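You operate a simulated robot arm through the tools that you are given. There is no shell and no other tool. Be economical: measure what you need, move in short steps, check, and stop when the job is done.

You run a simulated two-armed robot. Do the job below in one go: nothing can be reset, and whatever is moved stays where it is left.

## Task
Close the red drawer.

It is judged by the outcome, as a careful person would: the job done as asked, and still so three seconds after it is handed in. It fails if anything else is knocked over, pushed out of place, dropped, spilled or broken.

## Robot
Two 7-joint arms with two-finger parallel grippers on one trunk, on a base that drives. Base frame: it is fixed to the floor where the robot stands at the start and does not move with it; the origin is under the middle of the robot, x ahead of it, y to its left, z up. Readings come in mm, degrees, newtons and seconds.
The left shoulder is at the start at [70, 133, 1076], the right one opposite. With the tool pointing down near the work surface each hand reaches from about 100 to 640 mm from the robot's upright axis, wherever it stands, measured 20 degrees to its own side. Places, roughly: red drawer [700, 100, 700]. Payload 1.57 kg a hand.
The TCP of each hand is the grasp point between the finger pads, 30 mm short of the fingertips. In the tool frame z runs along the fingers and y along their closing line. The gripper opens to 80 mm. The fingers are 17 mm wide and 12 mm thick; the gripper's body (40 by 82 mm) begins 80 mm behind the TCP.
Orientation is that of the tool frame in the base frame, as [roll, pitch, yaw] about the fixed x, y, z axes, in that order (R = Rz(yaw) Ry(pitch) Rx(roll)). With the fingers straight down and closing along the base's y, the tool's x points along the base's -x, its y along +y and its z along -z.

## Interface
- The arms move only by the tool play_rows. It takes "left_steps", "right_steps" or both (then of equal length, played together; a hand with none holds still); each is a list of rows, each a list of 6 numbers: the shift along the tool's x, y, z in mm, then the turn, a rotation vector about the tool's x, y, z in degrees. In form: [[tx, ty, tz, rx, ry, rz], ...]. A call has 1 to 20 rows; each row shifts and turns the commanded pose from where the row before left it, along the tool's axes as they then stand. "left_grip" and "right_grip" are, for a hand that has rows, the gripper command, from -1 (fully open) to 1 (shut), values between in proportion, set as the call begins (left out, the last holds). A row lasts 0.2 s, in which the tool goes at most 50 mm and 8.6 degrees; a call with a longer step from one row to the next is refused whole, and so is a gripper value outside its range. A pose out of reach is approached as far as the arm can. The call stops where the force on the tool passes 40 N (or 10 N more than at its start, if that is more) or the arm is blocked; 0.2 s more then pass. Each finger travels about 153 mm/s and halts on what it meets, pressing with about 20 N; the grip force reading is that of the motor and also rises with nothing between the fingers. The clock runs only during rows and for 0.2 s after the last one: add rows that do not move to give the fingers time. The reply holds the time, the measured pose of the TCP, the force on the tool along the base axes, the opening and the grip force, in the units named above and with some noise.
- Cameras (640 x 400 px; columns grow to the right, rows downward): "scene" is now at [125.9, -5.6, 1279.9]; the picture's right is [-0.07, -1.00, 0.00], its down [-0.77, 0.06, -0.63] and it looks along [0.63, -0.05, -0.78] (base axes); focal length 275 px, centre (320, 200). "left" rides on the left gripper at [72, 7, -122] in its tool frame; the picture's right is [-0.09, 1.00, 0.00], its down [-0.84, -0.08, -0.54] and it looks along [-0.54, -0.05, 0.84] (tool axes); focal length 238 px, centre (320, 200). "right" rides on the right gripper at [72, -7, -122] in its tool frame; the picture's right is [0.09, 1.00, 0.00], its down [-0.84, 0.08, -0.54] and it looks along [-0.54, 0.05, 0.84] (tool axes); focal length 238 px, centre (320, 200). There is no depth. A picture from a camera that has moved, and an enlarged one, comes with that camera's place and axes in the base frame and with its lens.
- get_image(camera): a new picture of that camera. It takes no simulated time.
- slide_trunk(by): slides the trunk up (or, below 0, down) by that many mm; the arms and the scene camera ride with it, the base frame stays. It gives what a move gives, with no picture.
- drive_base(legs): drives the robot by 1 to 6 legs, each [ahead, left, turn to the left] in mm, mm and degrees, along the robot's own axes; the way and the turn of a leg run together, so that a leg with both is an arc; at most 1500 mm and 180 degrees a leg. The arms and the cameras ride along, it lands a little off, and it stops where it bumps. It gives what a move gives.
- pan_tilt(pan, tilt): turns the head with the scene camera to pan (to the left, within 86 degrees either way) and tilt (down, from -29 to 69), counted from straight ahead of the robot. It gives what a move gives.
- zoom(camera, box): a new picture of the part [left, top, right, bottom] of that camera's present view, enlarged. It takes no simulated time.
- job_done(): hands the job in; it is judged then, once.

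Work in short steps. Places have to be worked out from the pictures, the camera data and where the tool is seen: move nearer, look again, correct. Check each grasp and each placing, and mend what went wrong. You have 120 turns and 88 pictures in all, those below and enlarged ones among them. Open the grippers and draw the arms clear of the work before you hand the job in, unless the task says otherwise; then end with one line.

The tools are called after "Emit:" by a JSON object that holds its "op" and its "data". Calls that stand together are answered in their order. play_rows: Moves the arms, as the interface text tells. Its arguments: {"type":"object","properties":{"left_steps":{"type":"array"},"left_grip":{"type":"number"},"right_steps":{"type":"array"},"right_grip":{"type":"number"}},"required":[]} The other tools are called the same way: slide_trunk (by) slides the trunk up or down; drive_base (legs) drives the base; pan_tilt (pan, tilt) turns the head that bears the scene camera; get_image (camera) takes a picture; zoom (camera, box) takes an enlarged picture of a part of a camera's view; job_done () hands the job in.

At the start:

```text
clock: 0.0
left_tcp_pos: [455.1, 190.1, 1004.9]
left_ee_rot: [179.9, 0.0, -179.9]
left_wrist_force: [1.4, 1.0, 0.3]
left_grip_width: 80.2
left_gripper_force: 0.1
right_tcp_pos: [432.1, -186.8, 1025.9]
right_ee_rot: [180.0, 0.0, 179.9]
right_wrist_force: [-0.2, 0.1, 0.1]
right_grip_width: 80.0
right_gripper_force: 0.1
trunk travel left (down, up): [-650.0, 290.0]
robot x, y, heading: [1.4, 1.0, 0.1]
head pan, tilt: [-4.1, 50.9]
```

scene: 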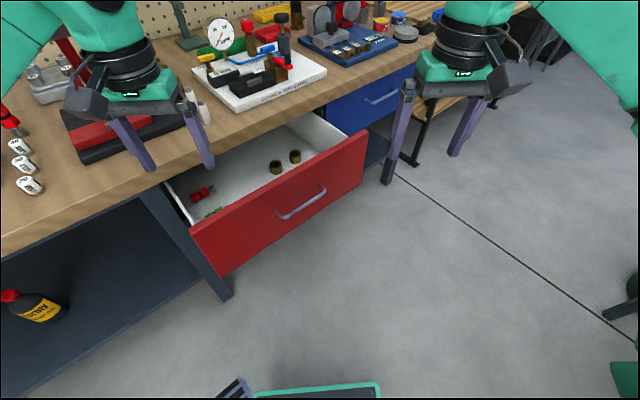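
right: 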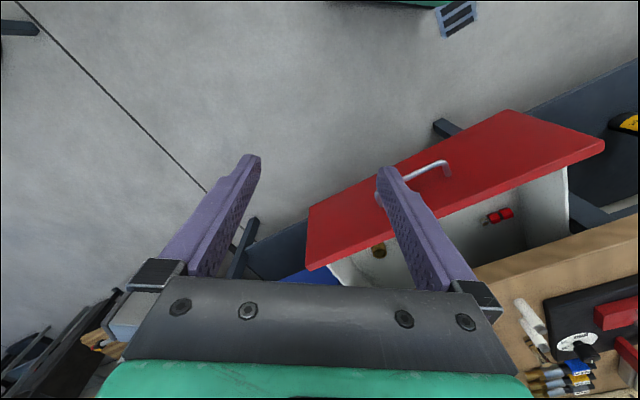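
left: 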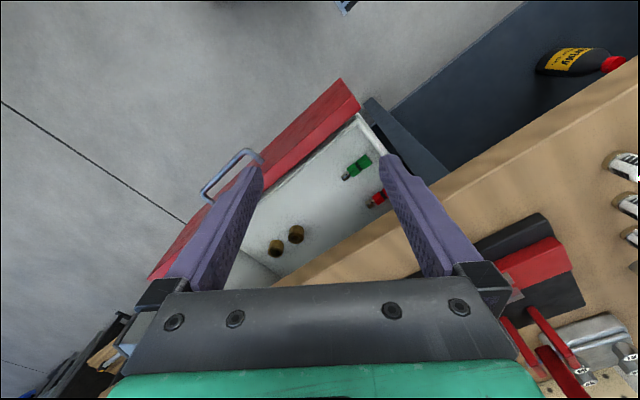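

The red front appears to span about (549, 312) to (953, -245), which puts the push direction at a yaw of about 35.5°. The drawer is about 190 mm open, with the handle near z 535. I'll turn the base to face it square on and look again.

Emit:
{"op": "drive_base", "data": {"legs": [[0, 0, 35.5]]}}

Emit:
{"op": "pan_tilt", "data": {"pan": -40, "tilt": 45}}

Emit:
{"op": "get_image", "data": {"camera": "scene"}}

```text
clock: 2.1
left_tcp_pos: [261.5, 417.1, 1004.1]
left_ee_rot: [180.0, 0.0, -144.9]
left_wrist_force: [-0.3, -0.3, -0.4]
left_grip_width: 80.1
left_gripper_force: 0.0
right_tcp_pos: [460.3, 97.9, 1025.7]
right_ee_rot: [-179.9, 0.0, -144.9]
right_wrist_force: [0.1, -0.7, 0.2]
right_grip_width: 79.9
right_gripper_force: 0.0
trunk travel left (down, up): [-650.0, 290.0]
robot x, y, heading: [-0.4, 0.2, 35.2]
head pan, tilt: [-4.1, 50.9]
```

```text
clock: 3.1
left_tcp_pos: [260.9, 418.1, 1004.0]
left_ee_rot: [-180.0, 0.0, -144.9]
left_wrist_force: [0.0, -0.1, 0.0]
left_grip_width: 79.9
left_gripper_force: 0.2
right_tcp_pos: [461.7, 97.2, 1025.7]
right_ee_rot: [179.9, 0.1, -144.9]
right_wrist_force: [0.7, 0.7, 0.0]
right_grip_width: 80.1
right_gripper_force: 0.1
trunk travel left (down, up): [-650.0, 290.0]
robot x, y, heading: [-0.2, 0.9, 35.1]
head pan, tilt: [-40.0, 45.0]
```

```text
84 pictures are left
camera scene: at [121.8, 22.1, 1287.9], right [-0.08, -1.0, 0.0], down [-0.7, 0.06, -0.71], along [0.7, -0.06, -0.71], focal length 275 px, centre (320, 200)
```

scene: 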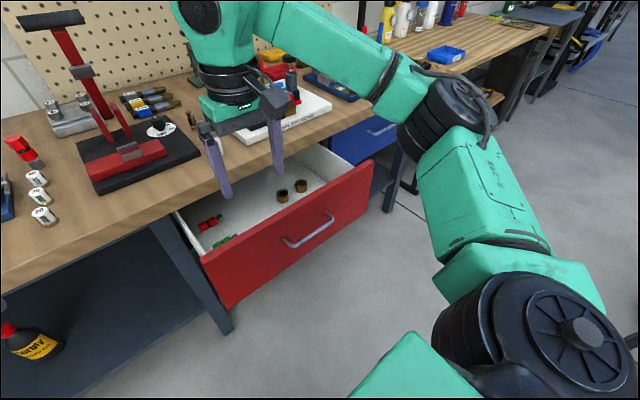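

The drawer is as I estimated and the floor on the right is clear. I'll slide right so the right hand lines up with the drawer's middle, and lower the trunk some.

Emit:
{"op": "drive_base", "data": {"legs": [[0, -225, 0.4]]}}

Emit:
{"op": "slide_trunk", "data": {"by": -200}}

Emit:
{"op": "play_rows", "data": {"right_grip": 1, "right_steps": [[0, 0, 0, 0, -8.2, 0], [0, 0, 0, 0, -8.2, 0], [0, 0, 0, 0, -8.2, 0], [0, 0, 0, 0, -8.2, 0], [0, 0, 0, 0, -8.2, 0], [0, 0, 0, 0, -8.2, 0], [0, 0, 0, 0, -8.2, 0], [0, 0, 0, 0, -8.2, 0], [0, 0, 0, 0, -8.2, 0], [0, 0, 0, 0, -8.2, 0], [0, 0, 0, 0, -8, 0]]}}

Emit:
{"op": "pan_tilt", "data": {"pan": -10, "tilt": 50}}

Emit:
{"op": "get_image", "data": {"camera": "scene"}}

```text
clock: 4.8
left_tcp_pos: [390.2, 236.2, 1003.9]
left_ee_rot: [180.0, 0.0, -144.5]
left_wrist_force: [0.1, -0.3, 0.7]
left_grip_width: 80.0
left_gripper_force: 0.0
right_tcp_pos: [589.4, -84.0, 1026.9]
right_ee_rot: [-180.0, 0.1, -144.7]
right_wrist_force: [-0.1, -1.0, -1.1]
right_grip_width: 80.1
right_gripper_force: 0.0
trunk travel left (down, up): [-650.0, 290.0]
robot x, y, heading: [130.1, -179.9, 35.3]
head pan, tilt: [-40.0, 45.0]
```

```text
clock: 7.0
left_tcp_pos: [390.7, 235.0, 804.8]
left_ee_rot: [-180.0, 0.1, -144.6]
left_wrist_force: [-0.1, 0.2, -0.2]
left_grip_width: 80.2
left_gripper_force: 0.1
right_tcp_pos: [588.7, -82.8, 826.8]
right_ee_rot: [180.0, 0.1, -144.5]
right_wrist_force: [-0.8, 0.2, -0.2]
right_grip_width: 80.0
right_gripper_force: 0.1
trunk travel left (down, up): [-450.0, 490.0]
robot x, y, heading: [129.7, -189.1, 35.3]
head pan, tilt: [-40.0, 45.0]
```

```text
clock: 9.4
left_tcp_pos: [389.8, 235.8, 804.6]
left_ee_rot: [-179.9, 0.0, -144.5]
left_wrist_force: [0.2, 0.3, -0.2]
left_grip_width: 79.9
left_gripper_force: 0.0
right_tcp_pos: [589.2, -82.0, 825.6]
right_ee_rot: [-180.0, 60.2, -144.6]
right_wrist_force: [0.8, -0.8, -0.1]
right_grip_width: 0.0
right_gripper_force: 20.0
right hand out of reach, approached as far as the arm can: row 8, 9, 10, 11
trunk travel left (down, up): [-450.0, 490.0]
robot x, y, heading: [128.9, -180.1, 35.4]
head pan, tilt: [-40.0, 45.0]
```

```text
clock: 10.3
left_tcp_pos: [389.9, 235.3, 803.2]
left_ee_rot: [-180.0, 0.0, -144.6]
left_wrist_force: [-0.1, 0.1, -0.7]
left_grip_width: 79.9
left_gripper_force: 0.1
right_tcp_pos: [588.9, -83.3, 826.1]
right_ee_rot: [180.0, 60.0, -144.6]
right_wrist_force: [0.1, 0.5, 0.6]
right_grip_width: 0.0
right_gripper_force: 20.0
trunk travel left (down, up): [-450.0, 490.0]
robot x, y, heading: [127.1, -186.4, 35.1]
head pan, tilt: [-10.0, 50.0]
```

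```text
83 pictures are left
camera scene: at [239.7, -121.0, 1081.1], right [0.43, -0.9, 0.0], down [-0.69, -0.33, -0.64], along [0.58, 0.28, -0.77], focal length 275 px, centre (320, 200)
```

scene: 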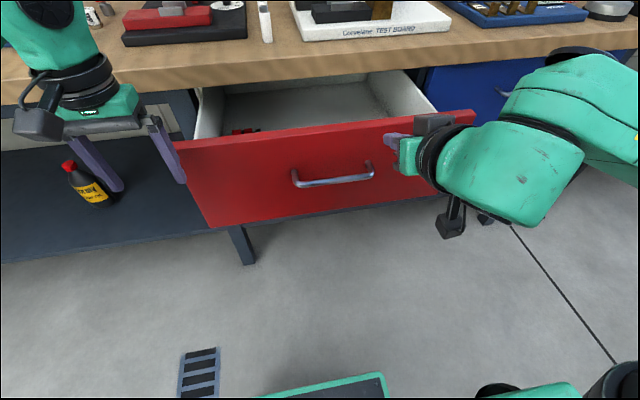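

Triangulating from the two views puts the drawer higher and nearer than I thought. Its front is about 520 mm along the push direction, its top edge is at z≈790, and the handle is at z≈715. The hand is too folded to level out here, so I'll back the base off, shift left to the drawer's centre, and extend the arm while finishing the tilt.

Emit:
{"op": "drive_base", "data": {"legs": [[-150, 0, 0], [0, 75, 0.2]]}}

Emit:
{"op": "play_rows", "data": {"right_steps": [[0, 0, 20, 0, 0, 0], [0, 0, 20, 0, 0, 0], [0, 0, 20, 0, 0, 0], [0, 0, 20, 0, 0, 0]]}}

Emit:
{"op": "get_image", "data": {"camera": "scene"}}

```text
clock: 12.4
left_tcp_pos: [216.9, 207.4, 803.8]
left_ee_rot: [-179.9, 0.0, -144.3]
left_wrist_force: [-1.1, -0.3, -0.2]
left_grip_width: 80.1
left_gripper_force: 0.1
right_tcp_pos: [417.8, -109.0, 826.3]
right_ee_rot: [-179.8, 60.1, -144.2]
right_wrist_force: [0.0, 0.3, -0.3]
right_grip_width: 0.0
right_gripper_force: 19.8
trunk travel left (down, up): [-450.0, 490.0]
robot x, y, heading: [-40.2, -211.5, 35.7]
head pan, tilt: [-10.0, 50.0]
```

```text
clock: 13.4
left_tcp_pos: [218.0, 208.0, 804.1]
left_ee_rot: [180.0, 0.0, -144.3]
left_wrist_force: [0.5, -1.1, 0.6]
left_grip_width: 79.8
left_gripper_force: 0.0
right_tcp_pos: [473.3, -69.8, 784.1]
right_ee_rot: [-180.0, 60.1, -144.5]
right_wrist_force: [-0.6, -0.2, -0.3]
right_grip_width: 0.0
right_gripper_force: 19.7
trunk travel left (down, up): [-450.0, 490.0]
robot x, y, heading: [-43.6, -212.6, 36.2]
head pan, tilt: [-10.0, 50.0]
```

```text
82 pictures are left
camera scene: at [69.4, -149.6, 1081.0], right [0.43, -0.9, 0.0], down [-0.69, -0.33, -0.64], along [0.58, 0.28, -0.77], focal length 275 px, centre (320, 200)
```

scene: 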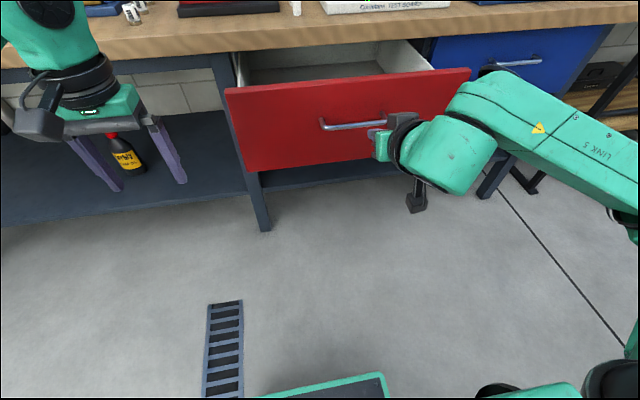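

With this view the estimate is consistent: the front plane is at n≈531, the centre is at t≈333 and the top is at z≈790. The hand is at n≈344, t≈332. I'll finish levelling the tool here.

Emit:
{"op": "play_rows", "data": {"right_steps": [[0, 0, 0, 0, -7.5, 0], [0, 0, 0, 0, -7.5, 0], [0, 0, 0, 0, -7.5, 0], [0, 0, 0, 0, -7.5, 0]]}}

```text
clock: 14.4
left_tcp_pos: [217.8, 207.8, 803.8]
left_ee_rot: [-180.0, 0.0, -144.3]
left_wrist_force: [-0.3, 0.0, -0.5]
left_grip_width: 80.1
left_gripper_force: 0.0
right_tcp_pos: [474.1, -69.5, 785.6]
right_ee_rot: [179.9, 75.2, -144.5]
right_wrist_force: [0.1, 0.9, 1.2]
right_grip_width: 0.0
right_gripper_force: 20.2
right hand out of reach, approached as far as the arm can: row 3, 4
trunk travel left (down, up): [-450.0, 490.0]
robot x, y, heading: [-41.4, -210.5, 35.7]
head pan, tilt: [-10.0, 50.0]
```

The tilt is at 75° and limited by reach, so I'll move 60 mm further forward and level the rest.

Emit:
{"op": "play_rows", "data": {"right_steps": [[-5.2, 0, 19.3, 0, 0, 0], [-5.2, 0, 19.3, 0, 0, 0], [-5.2, 0, 19.3, 0, 0, 0], [0, 0, 0, 0, -7.5, 0], [0, 0, 0, 0, -7.5, 0]]}}

Emit:
{"op": "get_image", "data": {"camera": "scene"}}

Emit:
{"op": "get_image", "data": {"camera": "right"}}

```text
clock: 15.6
left_tcp_pos: [217.9, 206.7, 804.7]
left_ee_rot: [-179.9, 0.0, -144.3]
left_wrist_force: [0.2, -0.1, 0.0]
left_grip_width: 79.9
left_gripper_force: 0.2
right_tcp_pos: [522.9, -35.6, 784.3]
right_ee_rot: [179.9, 75.1, -144.5]
right_wrist_force: [0.3, -0.3, 0.7]
right_grip_width: 0.1
right_gripper_force: 19.7
right hand out of reach, approached as far as the arm can: row 4, 5
trunk travel left (down, up): [-450.0, 490.0]
robot x, y, heading: [-45.2, -209.6, 35.6]
head pan, tilt: [-10.0, 50.0]
```

```text
81 pictures are left
camera scene: at [69.1, -149.7, 1081.0], right [0.43, -0.9, 0.0], down [-0.69, -0.33, -0.64], along [0.58, 0.28, -0.77], focal length 275 px, centre (320, 200)
```

scene: 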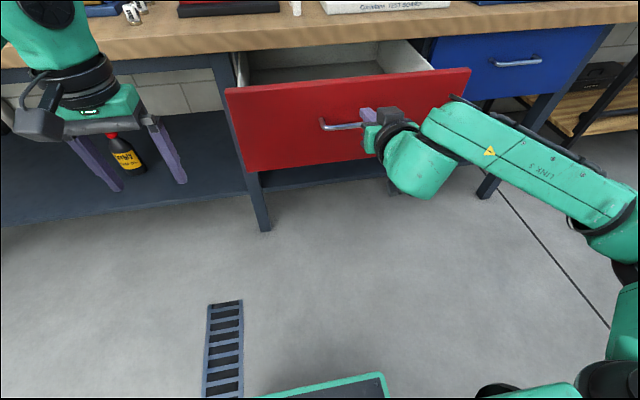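

```text
80 pictures are left
camera right: at [416.0, -119.5, 745.4], right [-0.6, 0.8, -0.09], down [-0.3, -0.12, 0.95], along [0.74, 0.59, 0.31], focal length 238 px, centre (320, 200)
```

right: 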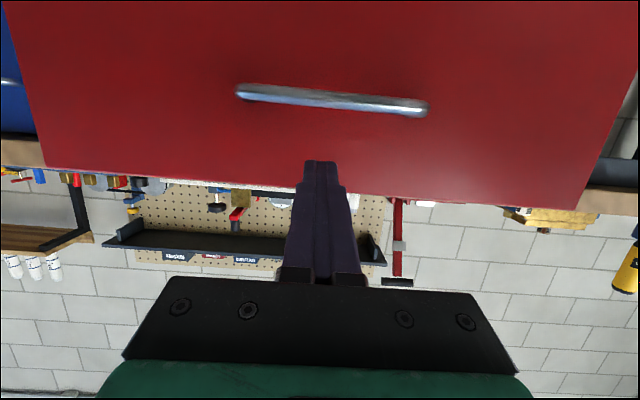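

The 15° down-tilt is a joint limit, but it works for pushing. I'll lower the tip to z≈752, between the handle and the top edge, then approach the front by 75 mm and check.

Emit:
{"op": "play_rows", "data": {"right_steps": [[12, 0, 3, 0, 0, 0], [12, 0, 3, 0, 0, 0], [-3.9, 0, 14.5, 0, 0, 0], [-3.9, 0, 14.5, 0, 0, 0], [-3.9, 0, 14.5, 0, 0, 0], [-3.9, 0, 14.5, 0, 0, 0], [-3.9, 0, 14.5, 0, 0, 0]]}}

Emit:
{"op": "zoom", "data": {"camera": "scene", "box": [200, 20, 520, 220]}}

Emit:
{"op": "get_image", "data": {"camera": "right"}}

```text
clock: 17.2
left_tcp_pos: [218.9, 208.3, 803.7]
left_ee_rot: [-179.9, 0.0, -144.3]
left_wrist_force: [-0.9, 0.4, -0.1]
left_grip_width: 80.3
left_gripper_force: 0.0
right_tcp_pos: [585.7, 7.7, 761.4]
right_ee_rot: [-180.0, 75.1, -144.3]
right_wrist_force: [-0.2, 0.9, -0.4]
right_grip_width: 0.0
right_gripper_force: 19.9
right hand out of reach, approached as far as the arm can: row 2
trunk travel left (down, up): [-450.0, 490.0]
robot x, y, heading: [-41.0, -212.0, 35.6]
head pan, tilt: [-10.0, 50.0]
```

```text
2.00 times, centred on (360, 120) of scene
camera zoom: at [69.4, -149.5, 1081.0], right [0.43, -0.9, 0.0], down [-0.69, -0.33, -0.64], along [0.58, 0.28, -0.77], focal length 550 px, centre (240, 360)
```

zoom: 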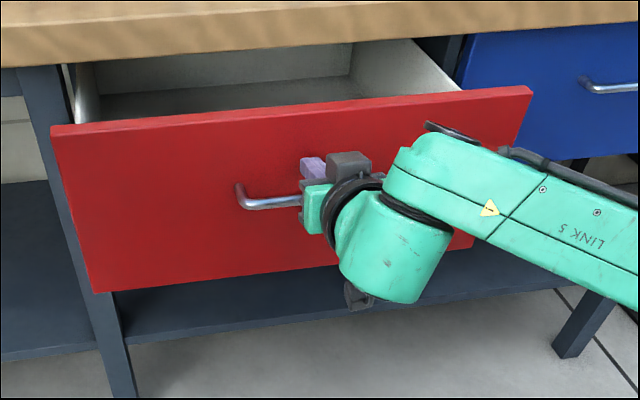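

```text
78 pictures are left
camera right: at [478.1, -76.4, 721.8], right [-0.6, 0.8, -0.09], down [-0.3, -0.12, 0.95], along [0.74, 0.59, 0.31], focal length 238 px, centre (320, 200)
```

right: 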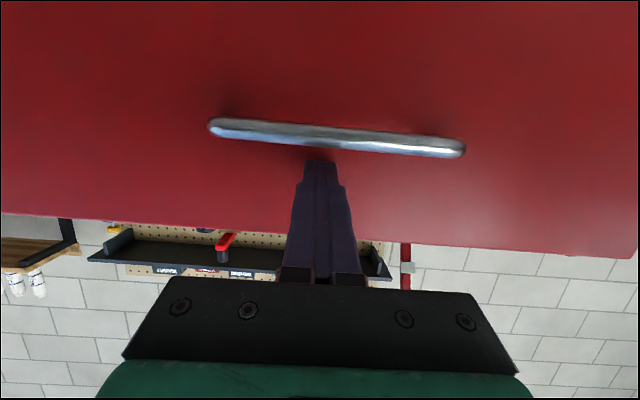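

The tip is about 18 mm short of the front and clears the handle top by about 15 mm. I'll raise it 8 mm and push gently forward 80 mm in small steps.

Emit:
{"op": "play_rows", "data": {"right_steps": [[-7.7, 0, -2, 0, 0, 0], [-2.6, 0, 9.7, 0, 0, 0], [-2.6, 0, 9.7, 0, 0, 0], [-2.6, 0, 9.7, 0, 0, 0], [-2.6, 0, 9.7, 0, 0, 0], [-2.6, 0, 9.7, 0, 0, 0], [-2.6, 0, 9.7, 0, 0, 0], [-2.6, 0, 9.7, 0, 0, 0], [-2.6, 0, 9.7, 0, 0, 0]]}}

Emit:
{"op": "zoom", "data": {"camera": "scene", "box": [200, 20, 520, 220]}}

Emit:
{"op": "get_image", "data": {"camera": "right"}}

```text
clock: 19.2
left_tcp_pos: [219.1, 207.4, 804.3]
left_ee_rot: [-179.9, 0.0, -144.2]
left_wrist_force: [-0.3, 0.3, 0.5]
left_grip_width: 79.9
left_gripper_force: 0.1
right_tcp_pos: [650.3, 55.6, 769.3]
right_ee_rot: [-180.0, 75.1, -144.4]
right_wrist_force: [0.2, 1.5, -0.2]
right_grip_width: 0.0
right_gripper_force: 19.9
trunk travel left (down, up): [-450.0, 490.0]
robot x, y, heading: [-41.2, -209.6, 35.8]
head pan, tilt: [-10.0, 50.0]
```

```text
2.00 times, centred on (360, 120) of scene
camera zoom: at [69.4, -149.5, 1081.0], right [0.43, -0.9, 0.0], down [-0.69, -0.33, -0.64], along [0.58, 0.28, -0.77], focal length 550 px, centre (240, 360)
```

zoom: 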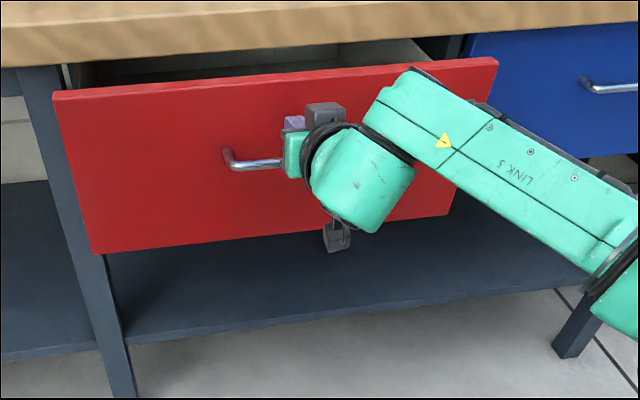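

```text
76 pictures are left
camera right: at [544.4, -29.4, 729.2], right [-0.6, 0.8, -0.09], down [-0.3, -0.12, 0.95], along [0.74, 0.59, 0.31], focal length 238 px, centre (320, 200)
```

right: 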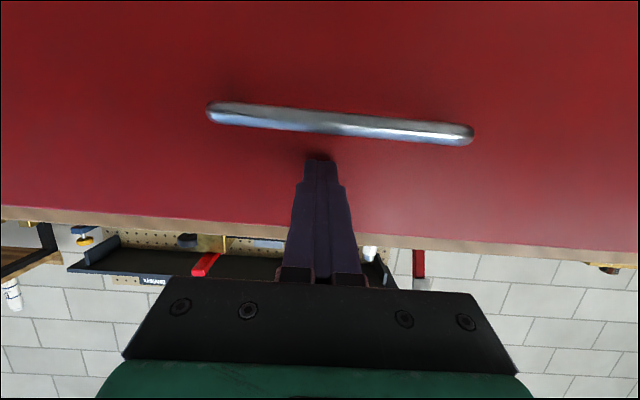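

The drawer slides in with almost no force and the tip stays clear of the handle. I'll push another 50 mm.

Emit:
{"op": "play_rows", "data": {"right_steps": [[-2.6, 0, 9.7, 0, 0, 0], [-2.6, 0, 9.7, 0, 0, 0], [-2.6, 0, 9.7, 0, 0, 0], [-2.6, 0, 9.7, 0, 0, 0], [-2.6, 0, 9.7, 0, 0, 0]]}}

Emit:
{"op": "zoom", "data": {"camera": "scene", "box": [200, 20, 520, 220]}}

```text
clock: 20.4
left_tcp_pos: [217.7, 207.4, 803.8]
left_ee_rot: [-180.0, 0.0, -144.4]
left_wrist_force: [-0.5, 0.6, 0.1]
left_grip_width: 80.2
left_gripper_force: 0.0
right_tcp_pos: [690.4, 84.7, 770.0]
right_ee_rot: [-179.8, 75.1, -144.2]
right_wrist_force: [-0.3, 0.9, -0.8]
right_grip_width: 0.0
right_gripper_force: 20.1
trunk travel left (down, up): [-450.0, 490.0]
robot x, y, heading: [-42.5, -211.3, 35.7]
head pan, tilt: [-10.0, 50.0]
```

```text
2.00 times, centred on (360, 120) of scene
camera zoom: at [69.3, -149.4, 1081.0], right [0.43, -0.9, 0.0], down [-0.69, -0.33, -0.64], along [0.58, 0.28, -0.77], focal length 550 px, centre (240, 360)
```

zoom: 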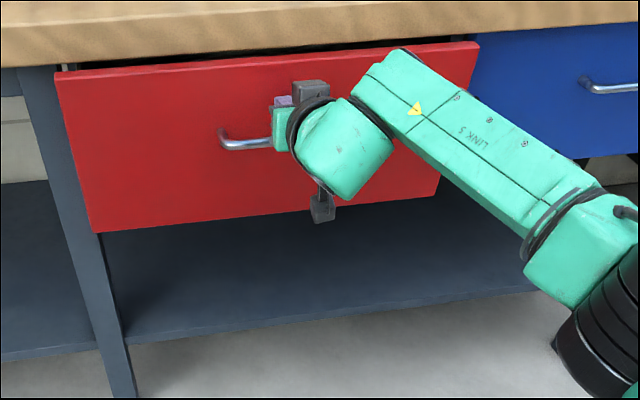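

A gap remains under the bench top. I'll continue in small steps until the drawer meets its stop.

Emit:
{"op": "play_rows", "data": {"right_steps": [[-1.3, 0, 4.85, 0, 0, 0], [-1.3, 0, 4.85, 0, 0, 0], [-1.3, 0, 4.85, 0, 0, 0], [-1.3, 0, 4.85, 0, 0, 0], [-1.3, 0, 4.85, 0, 0, 0], [-1.3, 0, 4.85, 0, 0, 0], [-1.3, 0, 4.85, 0, 0, 0], [-1.3, 0, 4.85, 0, 0, 0]]}}

Emit:
{"op": "zoom", "data": {"camera": "scene", "box": [200, 20, 520, 220]}}

```text
clock: 22.2
left_tcp_pos: [217.0, 207.9, 804.1]
left_ee_rot: [179.9, 0.0, -144.3]
left_wrist_force: [0.8, 1.3, 0.0]
left_grip_width: 80.0
left_gripper_force: 0.0
right_tcp_pos: [720.4, 107.1, 769.5]
right_ee_rot: [179.8, 75.2, -144.6]
right_wrist_force: [0.9, -0.2, 0.2]
right_grip_width: 0.3
right_gripper_force: 20.4
trunk travel left (down, up): [-450.0, 490.0]
robot x, y, heading: [-41.9, -208.3, 35.7]
head pan, tilt: [-10.0, 50.0]
```

```text
2.00 times, centred on (360, 120) of scene
camera zoom: at [69.0, -149.7, 1081.0], right [0.43, -0.9, 0.0], down [-0.69, -0.33, -0.64], along [0.58, 0.28, -0.77], focal length 550 px, centre (240, 360)
```

zoom: 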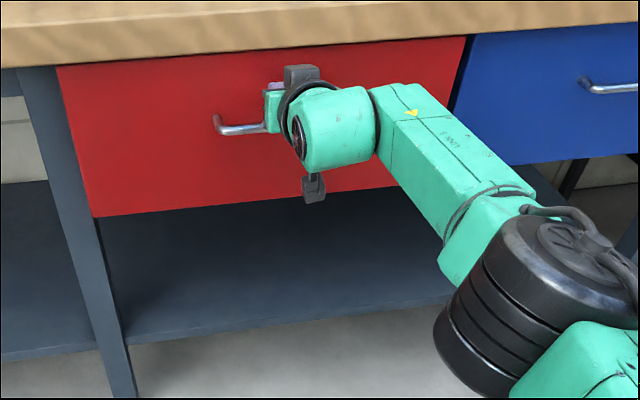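

Comparing the red front's bottom edge with the closed blue drawer, the red still looks about 25 mm proud. I'll continue gently.

Emit:
{"op": "play_rows", "data": {"right_steps": [[-1.3, 0, 4.85, 0, 0, 0], [-1.3, 0, 4.85, 0, 0, 0], [-1.3, 0, 4.85, 0, 0, 0], [-1.3, 0, 4.85, 0, 0, 0], [-1.3, 0, 4.85, 0, 0, 0], [-1.3, 0, 4.85, 0, 0, 0]]}}

Emit:
{"op": "zoom", "data": {"camera": "scene", "box": [200, 20, 520, 220]}}

Emit:
{"op": "get_image", "data": {"camera": "right"}}

```text
clock: 23.6
left_tcp_pos: [218.4, 206.7, 805.4]
left_ee_rot: [180.0, 0.0, -144.3]
left_wrist_force: [0.5, -0.2, -0.7]
left_grip_width: 79.9
left_gripper_force: 0.0
right_tcp_pos: [721.1, 107.3, 769.4]
right_ee_rot: [180.0, 75.1, -144.5]
right_wrist_force: [0.2, 0.3, -0.3]
right_grip_width: 0.0
right_gripper_force: 19.6
right hand out of reach, approached as far as the arm can: row 1, 2, 3, 4, 5, 6
trunk travel left (down, up): [-450.0, 490.0]
robot x, y, heading: [-38.2, -214.3, 35.6]
head pan, tilt: [-10.0, 50.0]
```

```text
2.00 times, centred on (360, 120) of scene
camera zoom: at [69.1, -149.8, 1081.0], right [0.43, -0.9, 0.0], down [-0.69, -0.33, -0.64], along [0.58, 0.28, -0.77], focal length 550 px, centre (240, 360)
```

zoom: 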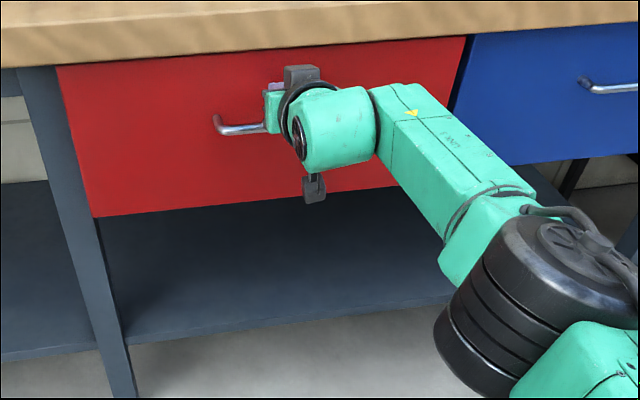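

```text
72 pictures are left
camera right: at [614.5, 22.8, 730.6], right [-0.6, 0.8, -0.09], down [-0.3, -0.12, 0.95], along [0.74, 0.59, 0.31], focal length 238 px, centre (320, 200)
```

right: 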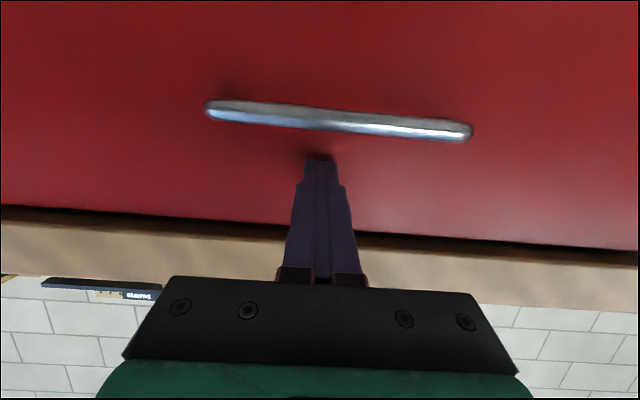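

The arm is at its reach limit. I'll draw the hand back 110 mm, drive the base 100 mm ahead, and then push again with the arm.

Emit:
{"op": "play_rows", "data": {"right_steps": [[5.7, 0, -21.3, 0, 0, 0], [5.7, 0, -21.3, 0, 0, 0], [5.7, 0, -21.3, 0, 0, 0], [5.7, 0, -21.3, 0, 0, 0], [5.7, 0, -21.3, 0, 0, 0]]}}

Emit:
{"op": "drive_base", "data": {"legs": [[90, 0, 0]]}}

Emit:
{"op": "get_image", "data": {"camera": "scene"}}

Emit:
{"op": "get_image", "data": {"camera": "right"}}

```text
clock: 24.8
left_tcp_pos: [216.5, 207.3, 804.3]
left_ee_rot: [-179.9, 0.0, -144.3]
left_wrist_force: [-0.9, 0.0, -1.2]
left_grip_width: 80.1
left_gripper_force: 0.0
right_tcp_pos: [631.0, 41.0, 771.5]
right_ee_rot: [179.8, 75.2, -144.6]
right_wrist_force: [-0.2, 0.5, -0.1]
right_grip_width: 0.0
right_gripper_force: 19.8
right hand out of reach, approached as far as the arm can: row 1
trunk travel left (down, up): [-450.0, 490.0]
robot x, y, heading: [-42.2, -216.4, 35.5]
head pan, tilt: [-10.0, 50.0]
```

```text
clock: 25.9
left_tcp_pos: [291.7, 258.7, 803.6]
left_ee_rot: [-180.0, 0.0, -144.4]
left_wrist_force: [0.0, 0.3, 0.5]
left_grip_width: 80.1
left_gripper_force: 0.3
right_tcp_pos: [705.4, 93.1, 770.3]
right_ee_rot: [180.0, 75.1, -144.5]
right_wrist_force: [-0.6, 0.4, 0.0]
right_grip_width: 0.0
right_gripper_force: 19.8
trunk travel left (down, up): [-450.0, 490.0]
robot x, y, heading: [30.8, -161.9, 35.7]
head pan, tilt: [-10.0, 50.0]
```

```text
71 pictures are left
camera scene: at [142.2, -97.6, 1080.9], right [0.43, -0.9, 0.0], down [-0.69, -0.33, -0.64], along [0.58, 0.28, -0.77], focal length 275 px, centre (320, 200)
```

scene: 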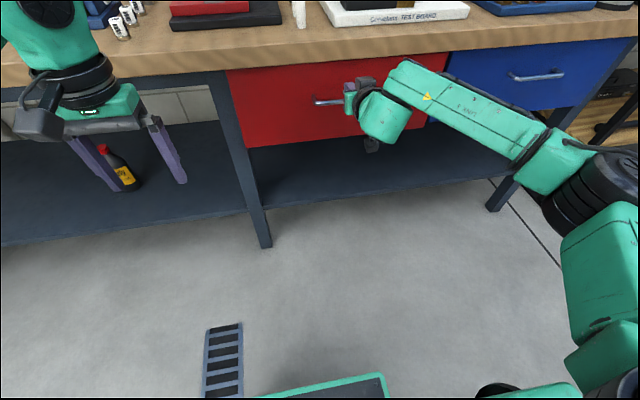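

```text
70 pictures are left
camera right: at [597.8, 8.6, 729.8], right [-0.6, 0.8, -0.09], down [-0.3, -0.12, 0.95], along [0.75, 0.59, 0.31], focal length 238 px, centre (320, 200)
```

right: 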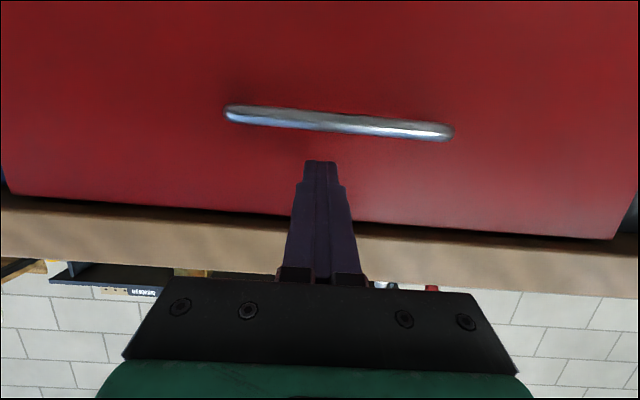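

I'm still lined up, about 20 mm off the front. I'll push in 5 mm steps until I feel the stop.

Emit:
{"op": "play_rows", "data": {"right_steps": [[-1.3, 0, 4.85, 0, 0, 0], [-1.3, 0, 4.85, 0, 0, 0], [-1.3, 0, 4.85, 0, 0, 0], [-1.3, 0, 4.85, 0, 0, 0], [-1.3, 0, 4.85, 0, 0, 0], [-1.3, 0, 4.85, 0, 0, 0], [-1.3, 0, 4.85, 0, 0, 0], [-1.3, 0, 4.85, 0, 0, 0], [-1.3, 0, 4.85, 0, 0, 0]]}}

Emit:
{"op": "zoom", "data": {"camera": "scene", "box": [200, 20, 520, 220]}}

```text
clock: 27.9
left_tcp_pos: [289.1, 257.9, 804.6]
left_ee_rot: [-179.9, 0.0, -144.4]
left_wrist_force: [0.3, -0.3, -0.2]
left_grip_width: 80.1
left_gripper_force: 0.1
right_tcp_pos: [739.5, 117.6, 769.5]
right_ee_rot: [179.8, 75.1, -144.7]
right_wrist_force: [-2.9, -3.5, 0.4]
right_grip_width: 0.1
right_gripper_force: 20.0
trunk travel left (down, up): [-450.0, 490.0]
robot x, y, heading: [29.6, -161.3, 35.5]
head pan, tilt: [-10.0, 50.0]
```

```text
2.00 times, centred on (360, 120) of scene
camera zoom: at [141.0, -98.7, 1081.1], right [0.43, -0.9, 0.0], down [-0.69, -0.33, -0.64], along [0.58, 0.28, -0.77], focal length 550 px, centre (240, 360)
```

zoom: 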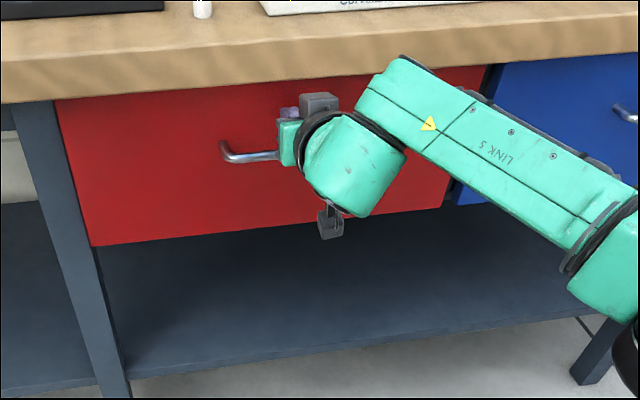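

A small reaction of about 4.5 N has appeared, and the red and blue bottom edges now line up. I'll push a little more to seat the drawer fully.

Emit:
{"op": "play_rows", "data": {"right_steps": [[-0.5, 0, 1.9, 0, 0, 0], [-0.5, 0, 1.9, 0, 0, 0], [-0.5, 0, 1.9, 0, 0, 0], [-0.5, 0, 1.9, 0, 0, 0], [-0.5, 0, 1.9, 0, 0, 0]]}}

```text
clock: 28.6
left_tcp_pos: [287.7, 256.0, 808.0]
left_ee_rot: [179.9, 0.2, -144.5]
left_wrist_force: [-0.2, -0.5, -0.7]
left_grip_width: 80.1
left_gripper_force: 0.0
right_tcp_pos: [739.9, 116.9, 771.1]
right_ee_rot: [179.8, 75.0, -144.7]
right_wrist_force: [-17.5, -13.9, 3.2]
right_grip_width: 0.0
right_gripper_force: 20.2
trunk travel left (down, up): [-450.0, 490.0]
robot x, y, heading: [28.6, -163.5, 35.6]
head pan, tilt: [-10.0, 50.0]
stopped in row 3 (right hand): the force on the tool passed its limit (the readings are from after the stop); the commanded pose is now the measured one
```

The drawer is on its stop: the force limit tripped with no further travel. I'll draw the hand back, open the gripper and inspect.

Emit:
{"op": "play_rows", "data": {"right_steps": [[5.2, 0, -19.3, 0, 0, 0], [5.2, 0, -19.3, 0, 0, 0], [5.2, 0, -19.3, 0, 0, 0], [5.2, 0, -19.3, 0, 0, 0], [5.2, 0, -19.3, 0, 0, 0]]}}

Emit:
{"op": "drive_base", "data": {"legs": [[-150, 0, 0]]}}

Emit:
{"op": "play_rows", "data": {"right_grip": -1, "right_steps": [[0, 0, 0, 0, 0, 0], [0, 0, 0, 0, 0, 0], [0, 0, 0, 0, 0, 0], [0, 0, 0, 0, 0, 0]]}}

Emit:
{"op": "get_image", "data": {"camera": "scene"}}

Emit:
{"op": "get_image", "data": {"camera": "right"}}

```text
clock: 29.8
left_tcp_pos: [289.8, 257.8, 803.6]
left_ee_rot: [180.0, 0.0, -144.4]
left_wrist_force: [-0.2, -0.9, 0.9]
left_grip_width: 80.1
left_gripper_force: 0.1
right_tcp_pos: [661.3, 61.1, 767.9]
right_ee_rot: [-179.9, 74.8, -144.6]
right_wrist_force: [0.2, 0.2, -0.7]
right_grip_width: 0.3
right_gripper_force: 20.3
trunk travel left (down, up): [-450.0, 490.0]
robot x, y, heading: [32.3, -161.4, 35.6]
head pan, tilt: [-10.0, 50.0]
```

```text
clock: 31.1
left_tcp_pos: [204.4, 195.9, 804.8]
left_ee_rot: [-180.0, 0.1, -144.4]
left_wrist_force: [0.2, -0.2, -0.1]
left_grip_width: 80.0
left_gripper_force: 0.1
right_tcp_pos: [576.6, 1.5, 768.9]
right_ee_rot: [-179.9, 75.0, -144.5]
right_wrist_force: [-0.9, 0.2, 0.1]
right_grip_width: 0.0
right_gripper_force: 20.0
trunk travel left (down, up): [-450.0, 490.0]
robot x, y, heading: [-52.8, -222.5, 35.5]
head pan, tilt: [-10.0, 50.0]
stopped in leg 1: the robot was blocked; the commanded pose is now the measured one
```

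```text
clock: 32.0
left_tcp_pos: [205.2, 197.2, 804.2]
left_ee_rot: [-180.0, 0.0, -144.4]
left_wrist_force: [0.5, 0.6, -1.0]
left_grip_width: 79.8
left_gripper_force: 0.1
right_tcp_pos: [577.1, 0.7, 765.6]
right_ee_rot: [-179.9, 74.7, -144.4]
right_wrist_force: [0.6, 0.9, 0.0]
right_grip_width: 80.1
right_gripper_force: 0.0
trunk travel left (down, up): [-450.0, 490.0]
robot x, y, heading: [-57.6, -221.1, 35.5]
head pan, tilt: [-10.0, 50.0]
```

```text
68 pictures are left
camera scene: at [56.3, -159.3, 1081.0], right [0.43, -0.9, 0.0], down [-0.69, -0.33, -0.64], along [0.58, 0.28, -0.77], focal length 275 px, centre (320, 200)
```

scene: 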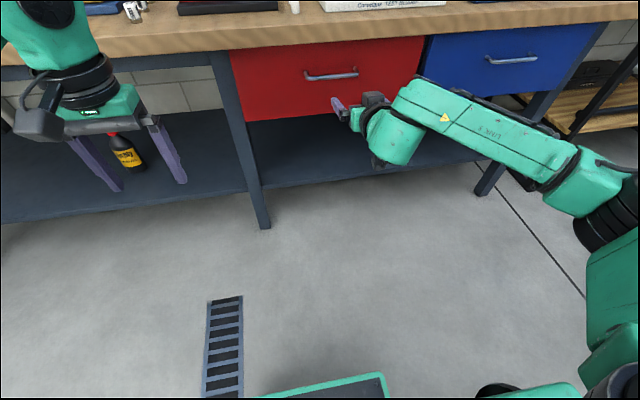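

```text
67 pictures are left
camera right: at [470.4, -83.1, 727.7], right [-0.6, 0.8, -0.09], down [-0.29, -0.11, 0.95], along [0.75, 0.59, 0.3], focal length 238 px, centre (320, 200)
```

right: 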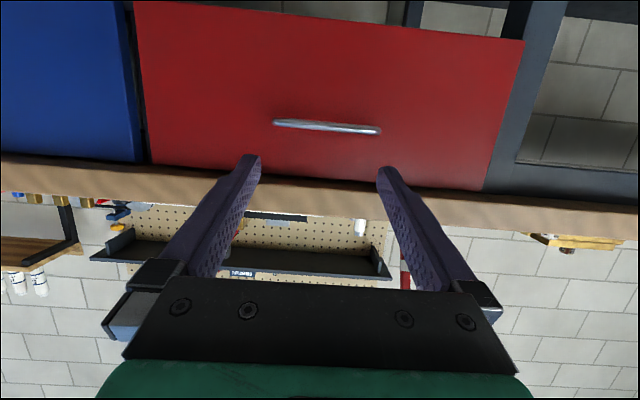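

The drawer is closed flush. The base touched something while backing, so I'll move slightly forward and look around behind as far as the head turns.

Emit:
{"op": "drive_base", "data": {"legs": [[30, 0, 0]]}}

Emit:
{"op": "pan_tilt", "data": {"pan": -86, "tilt": 40}}

Emit:
{"op": "get_image", "data": {"camera": "scene"}}

Emit:
{"op": "pan_tilt", "data": {"pan": 86, "tilt": 40}}

Emit:
{"op": "get_image", "data": {"camera": "scene"}}

```text
clock: 32.9
left_tcp_pos: [229.9, 214.9, 803.4]
left_ee_rot: [180.0, 0.0, -144.5]
left_wrist_force: [-0.4, -0.1, -0.2]
left_grip_width: 79.8
left_gripper_force: 0.1
right_tcp_pos: [603.4, 18.5, 765.7]
right_ee_rot: [-179.9, 74.6, -144.4]
right_wrist_force: [0.2, 0.3, 0.9]
right_grip_width: 80.1
right_gripper_force: 0.1
trunk travel left (down, up): [-450.0, 490.0]
robot x, y, heading: [-29.2, -203.4, 35.3]
head pan, tilt: [-10.0, 50.0]
```

```text
clock: 34.4
left_tcp_pos: [229.8, 213.9, 805.0]
left_ee_rot: [180.0, 0.0, -144.5]
left_wrist_force: [-0.4, -0.8, 0.5]
left_grip_width: 80.0
left_gripper_force: 0.1
right_tcp_pos: [601.1, 17.9, 766.4]
right_ee_rot: [-179.9, 74.7, -144.4]
right_wrist_force: [-1.0, -0.6, 0.3]
right_grip_width: 79.9
right_gripper_force: 0.0
trunk travel left (down, up): [-450.0, 490.0]
robot x, y, heading: [-27.6, -203.3, 35.5]
head pan, tilt: [-85.9, 40.0]
```

```text
66 pictures are left
camera scene: at [65.1, -240.8, 1095.2], right [-0.77, -0.64, 0.0], down [-0.41, 0.49, -0.77], along [0.49, -0.59, -0.64], focal length 275 px, centre (320, 200)
```

scene: 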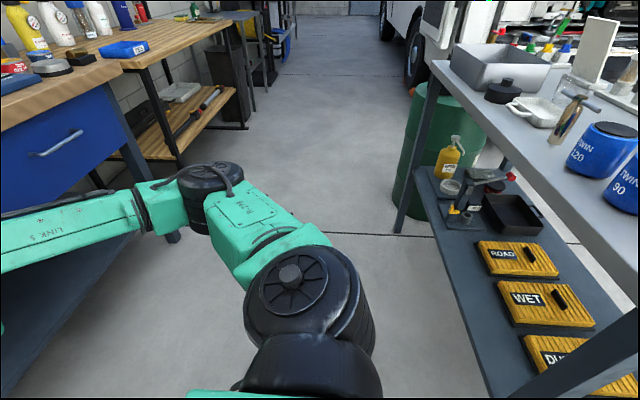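

```text
clock: 37.0
left_tcp_pos: [229.7, 215.6, 804.6]
left_ee_rot: [180.0, -0.1, -144.4]
left_wrist_force: [0.5, 0.3, -0.2]
left_grip_width: 79.7
left_gripper_force: 0.0
right_tcp_pos: [602.9, 18.3, 765.9]
right_ee_rot: [-179.9, 74.8, -144.4]
right_wrist_force: [0.4, -0.2, -0.2]
right_grip_width: 80.0
right_gripper_force: 0.1
trunk travel left (down, up): [-450.0, 490.0]
robot x, y, heading: [-29.0, -204.8, 35.7]
head pan, tilt: [85.9, 40.0]
```

```text
65 pictures are left
camera scene: at [-33.5, -102.8, 1095.2], right [0.85, 0.52, 0.0], down [0.34, -0.55, -0.77], along [-0.4, 0.65, -0.64], focal length 275 px, centre (320, 200)
```

scene: 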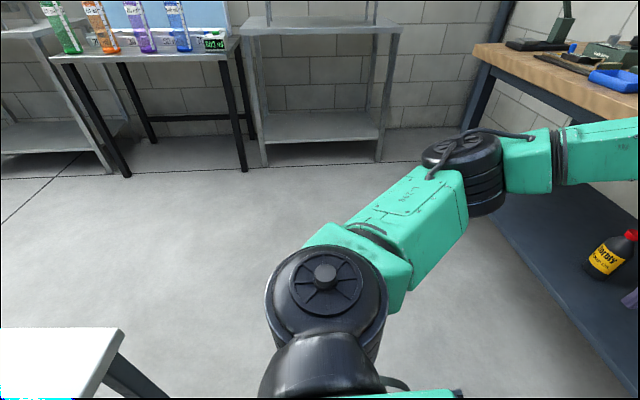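

A shelf-table stands behind the robot. The base stopped against it, and everything I can see on it is still upright. The red drawer is shut flush, the right hand is well back from it, and both grippers are open, so I'm handing in.

Emit:
{"op": "job_done", "data": {}}

```text
The job is handed in.
```

The red drawer is closed flush against its stop. While I was backing away, the base bumped a table behind the robot; everything I could see on it was still upright, but I couldn't see all of it.
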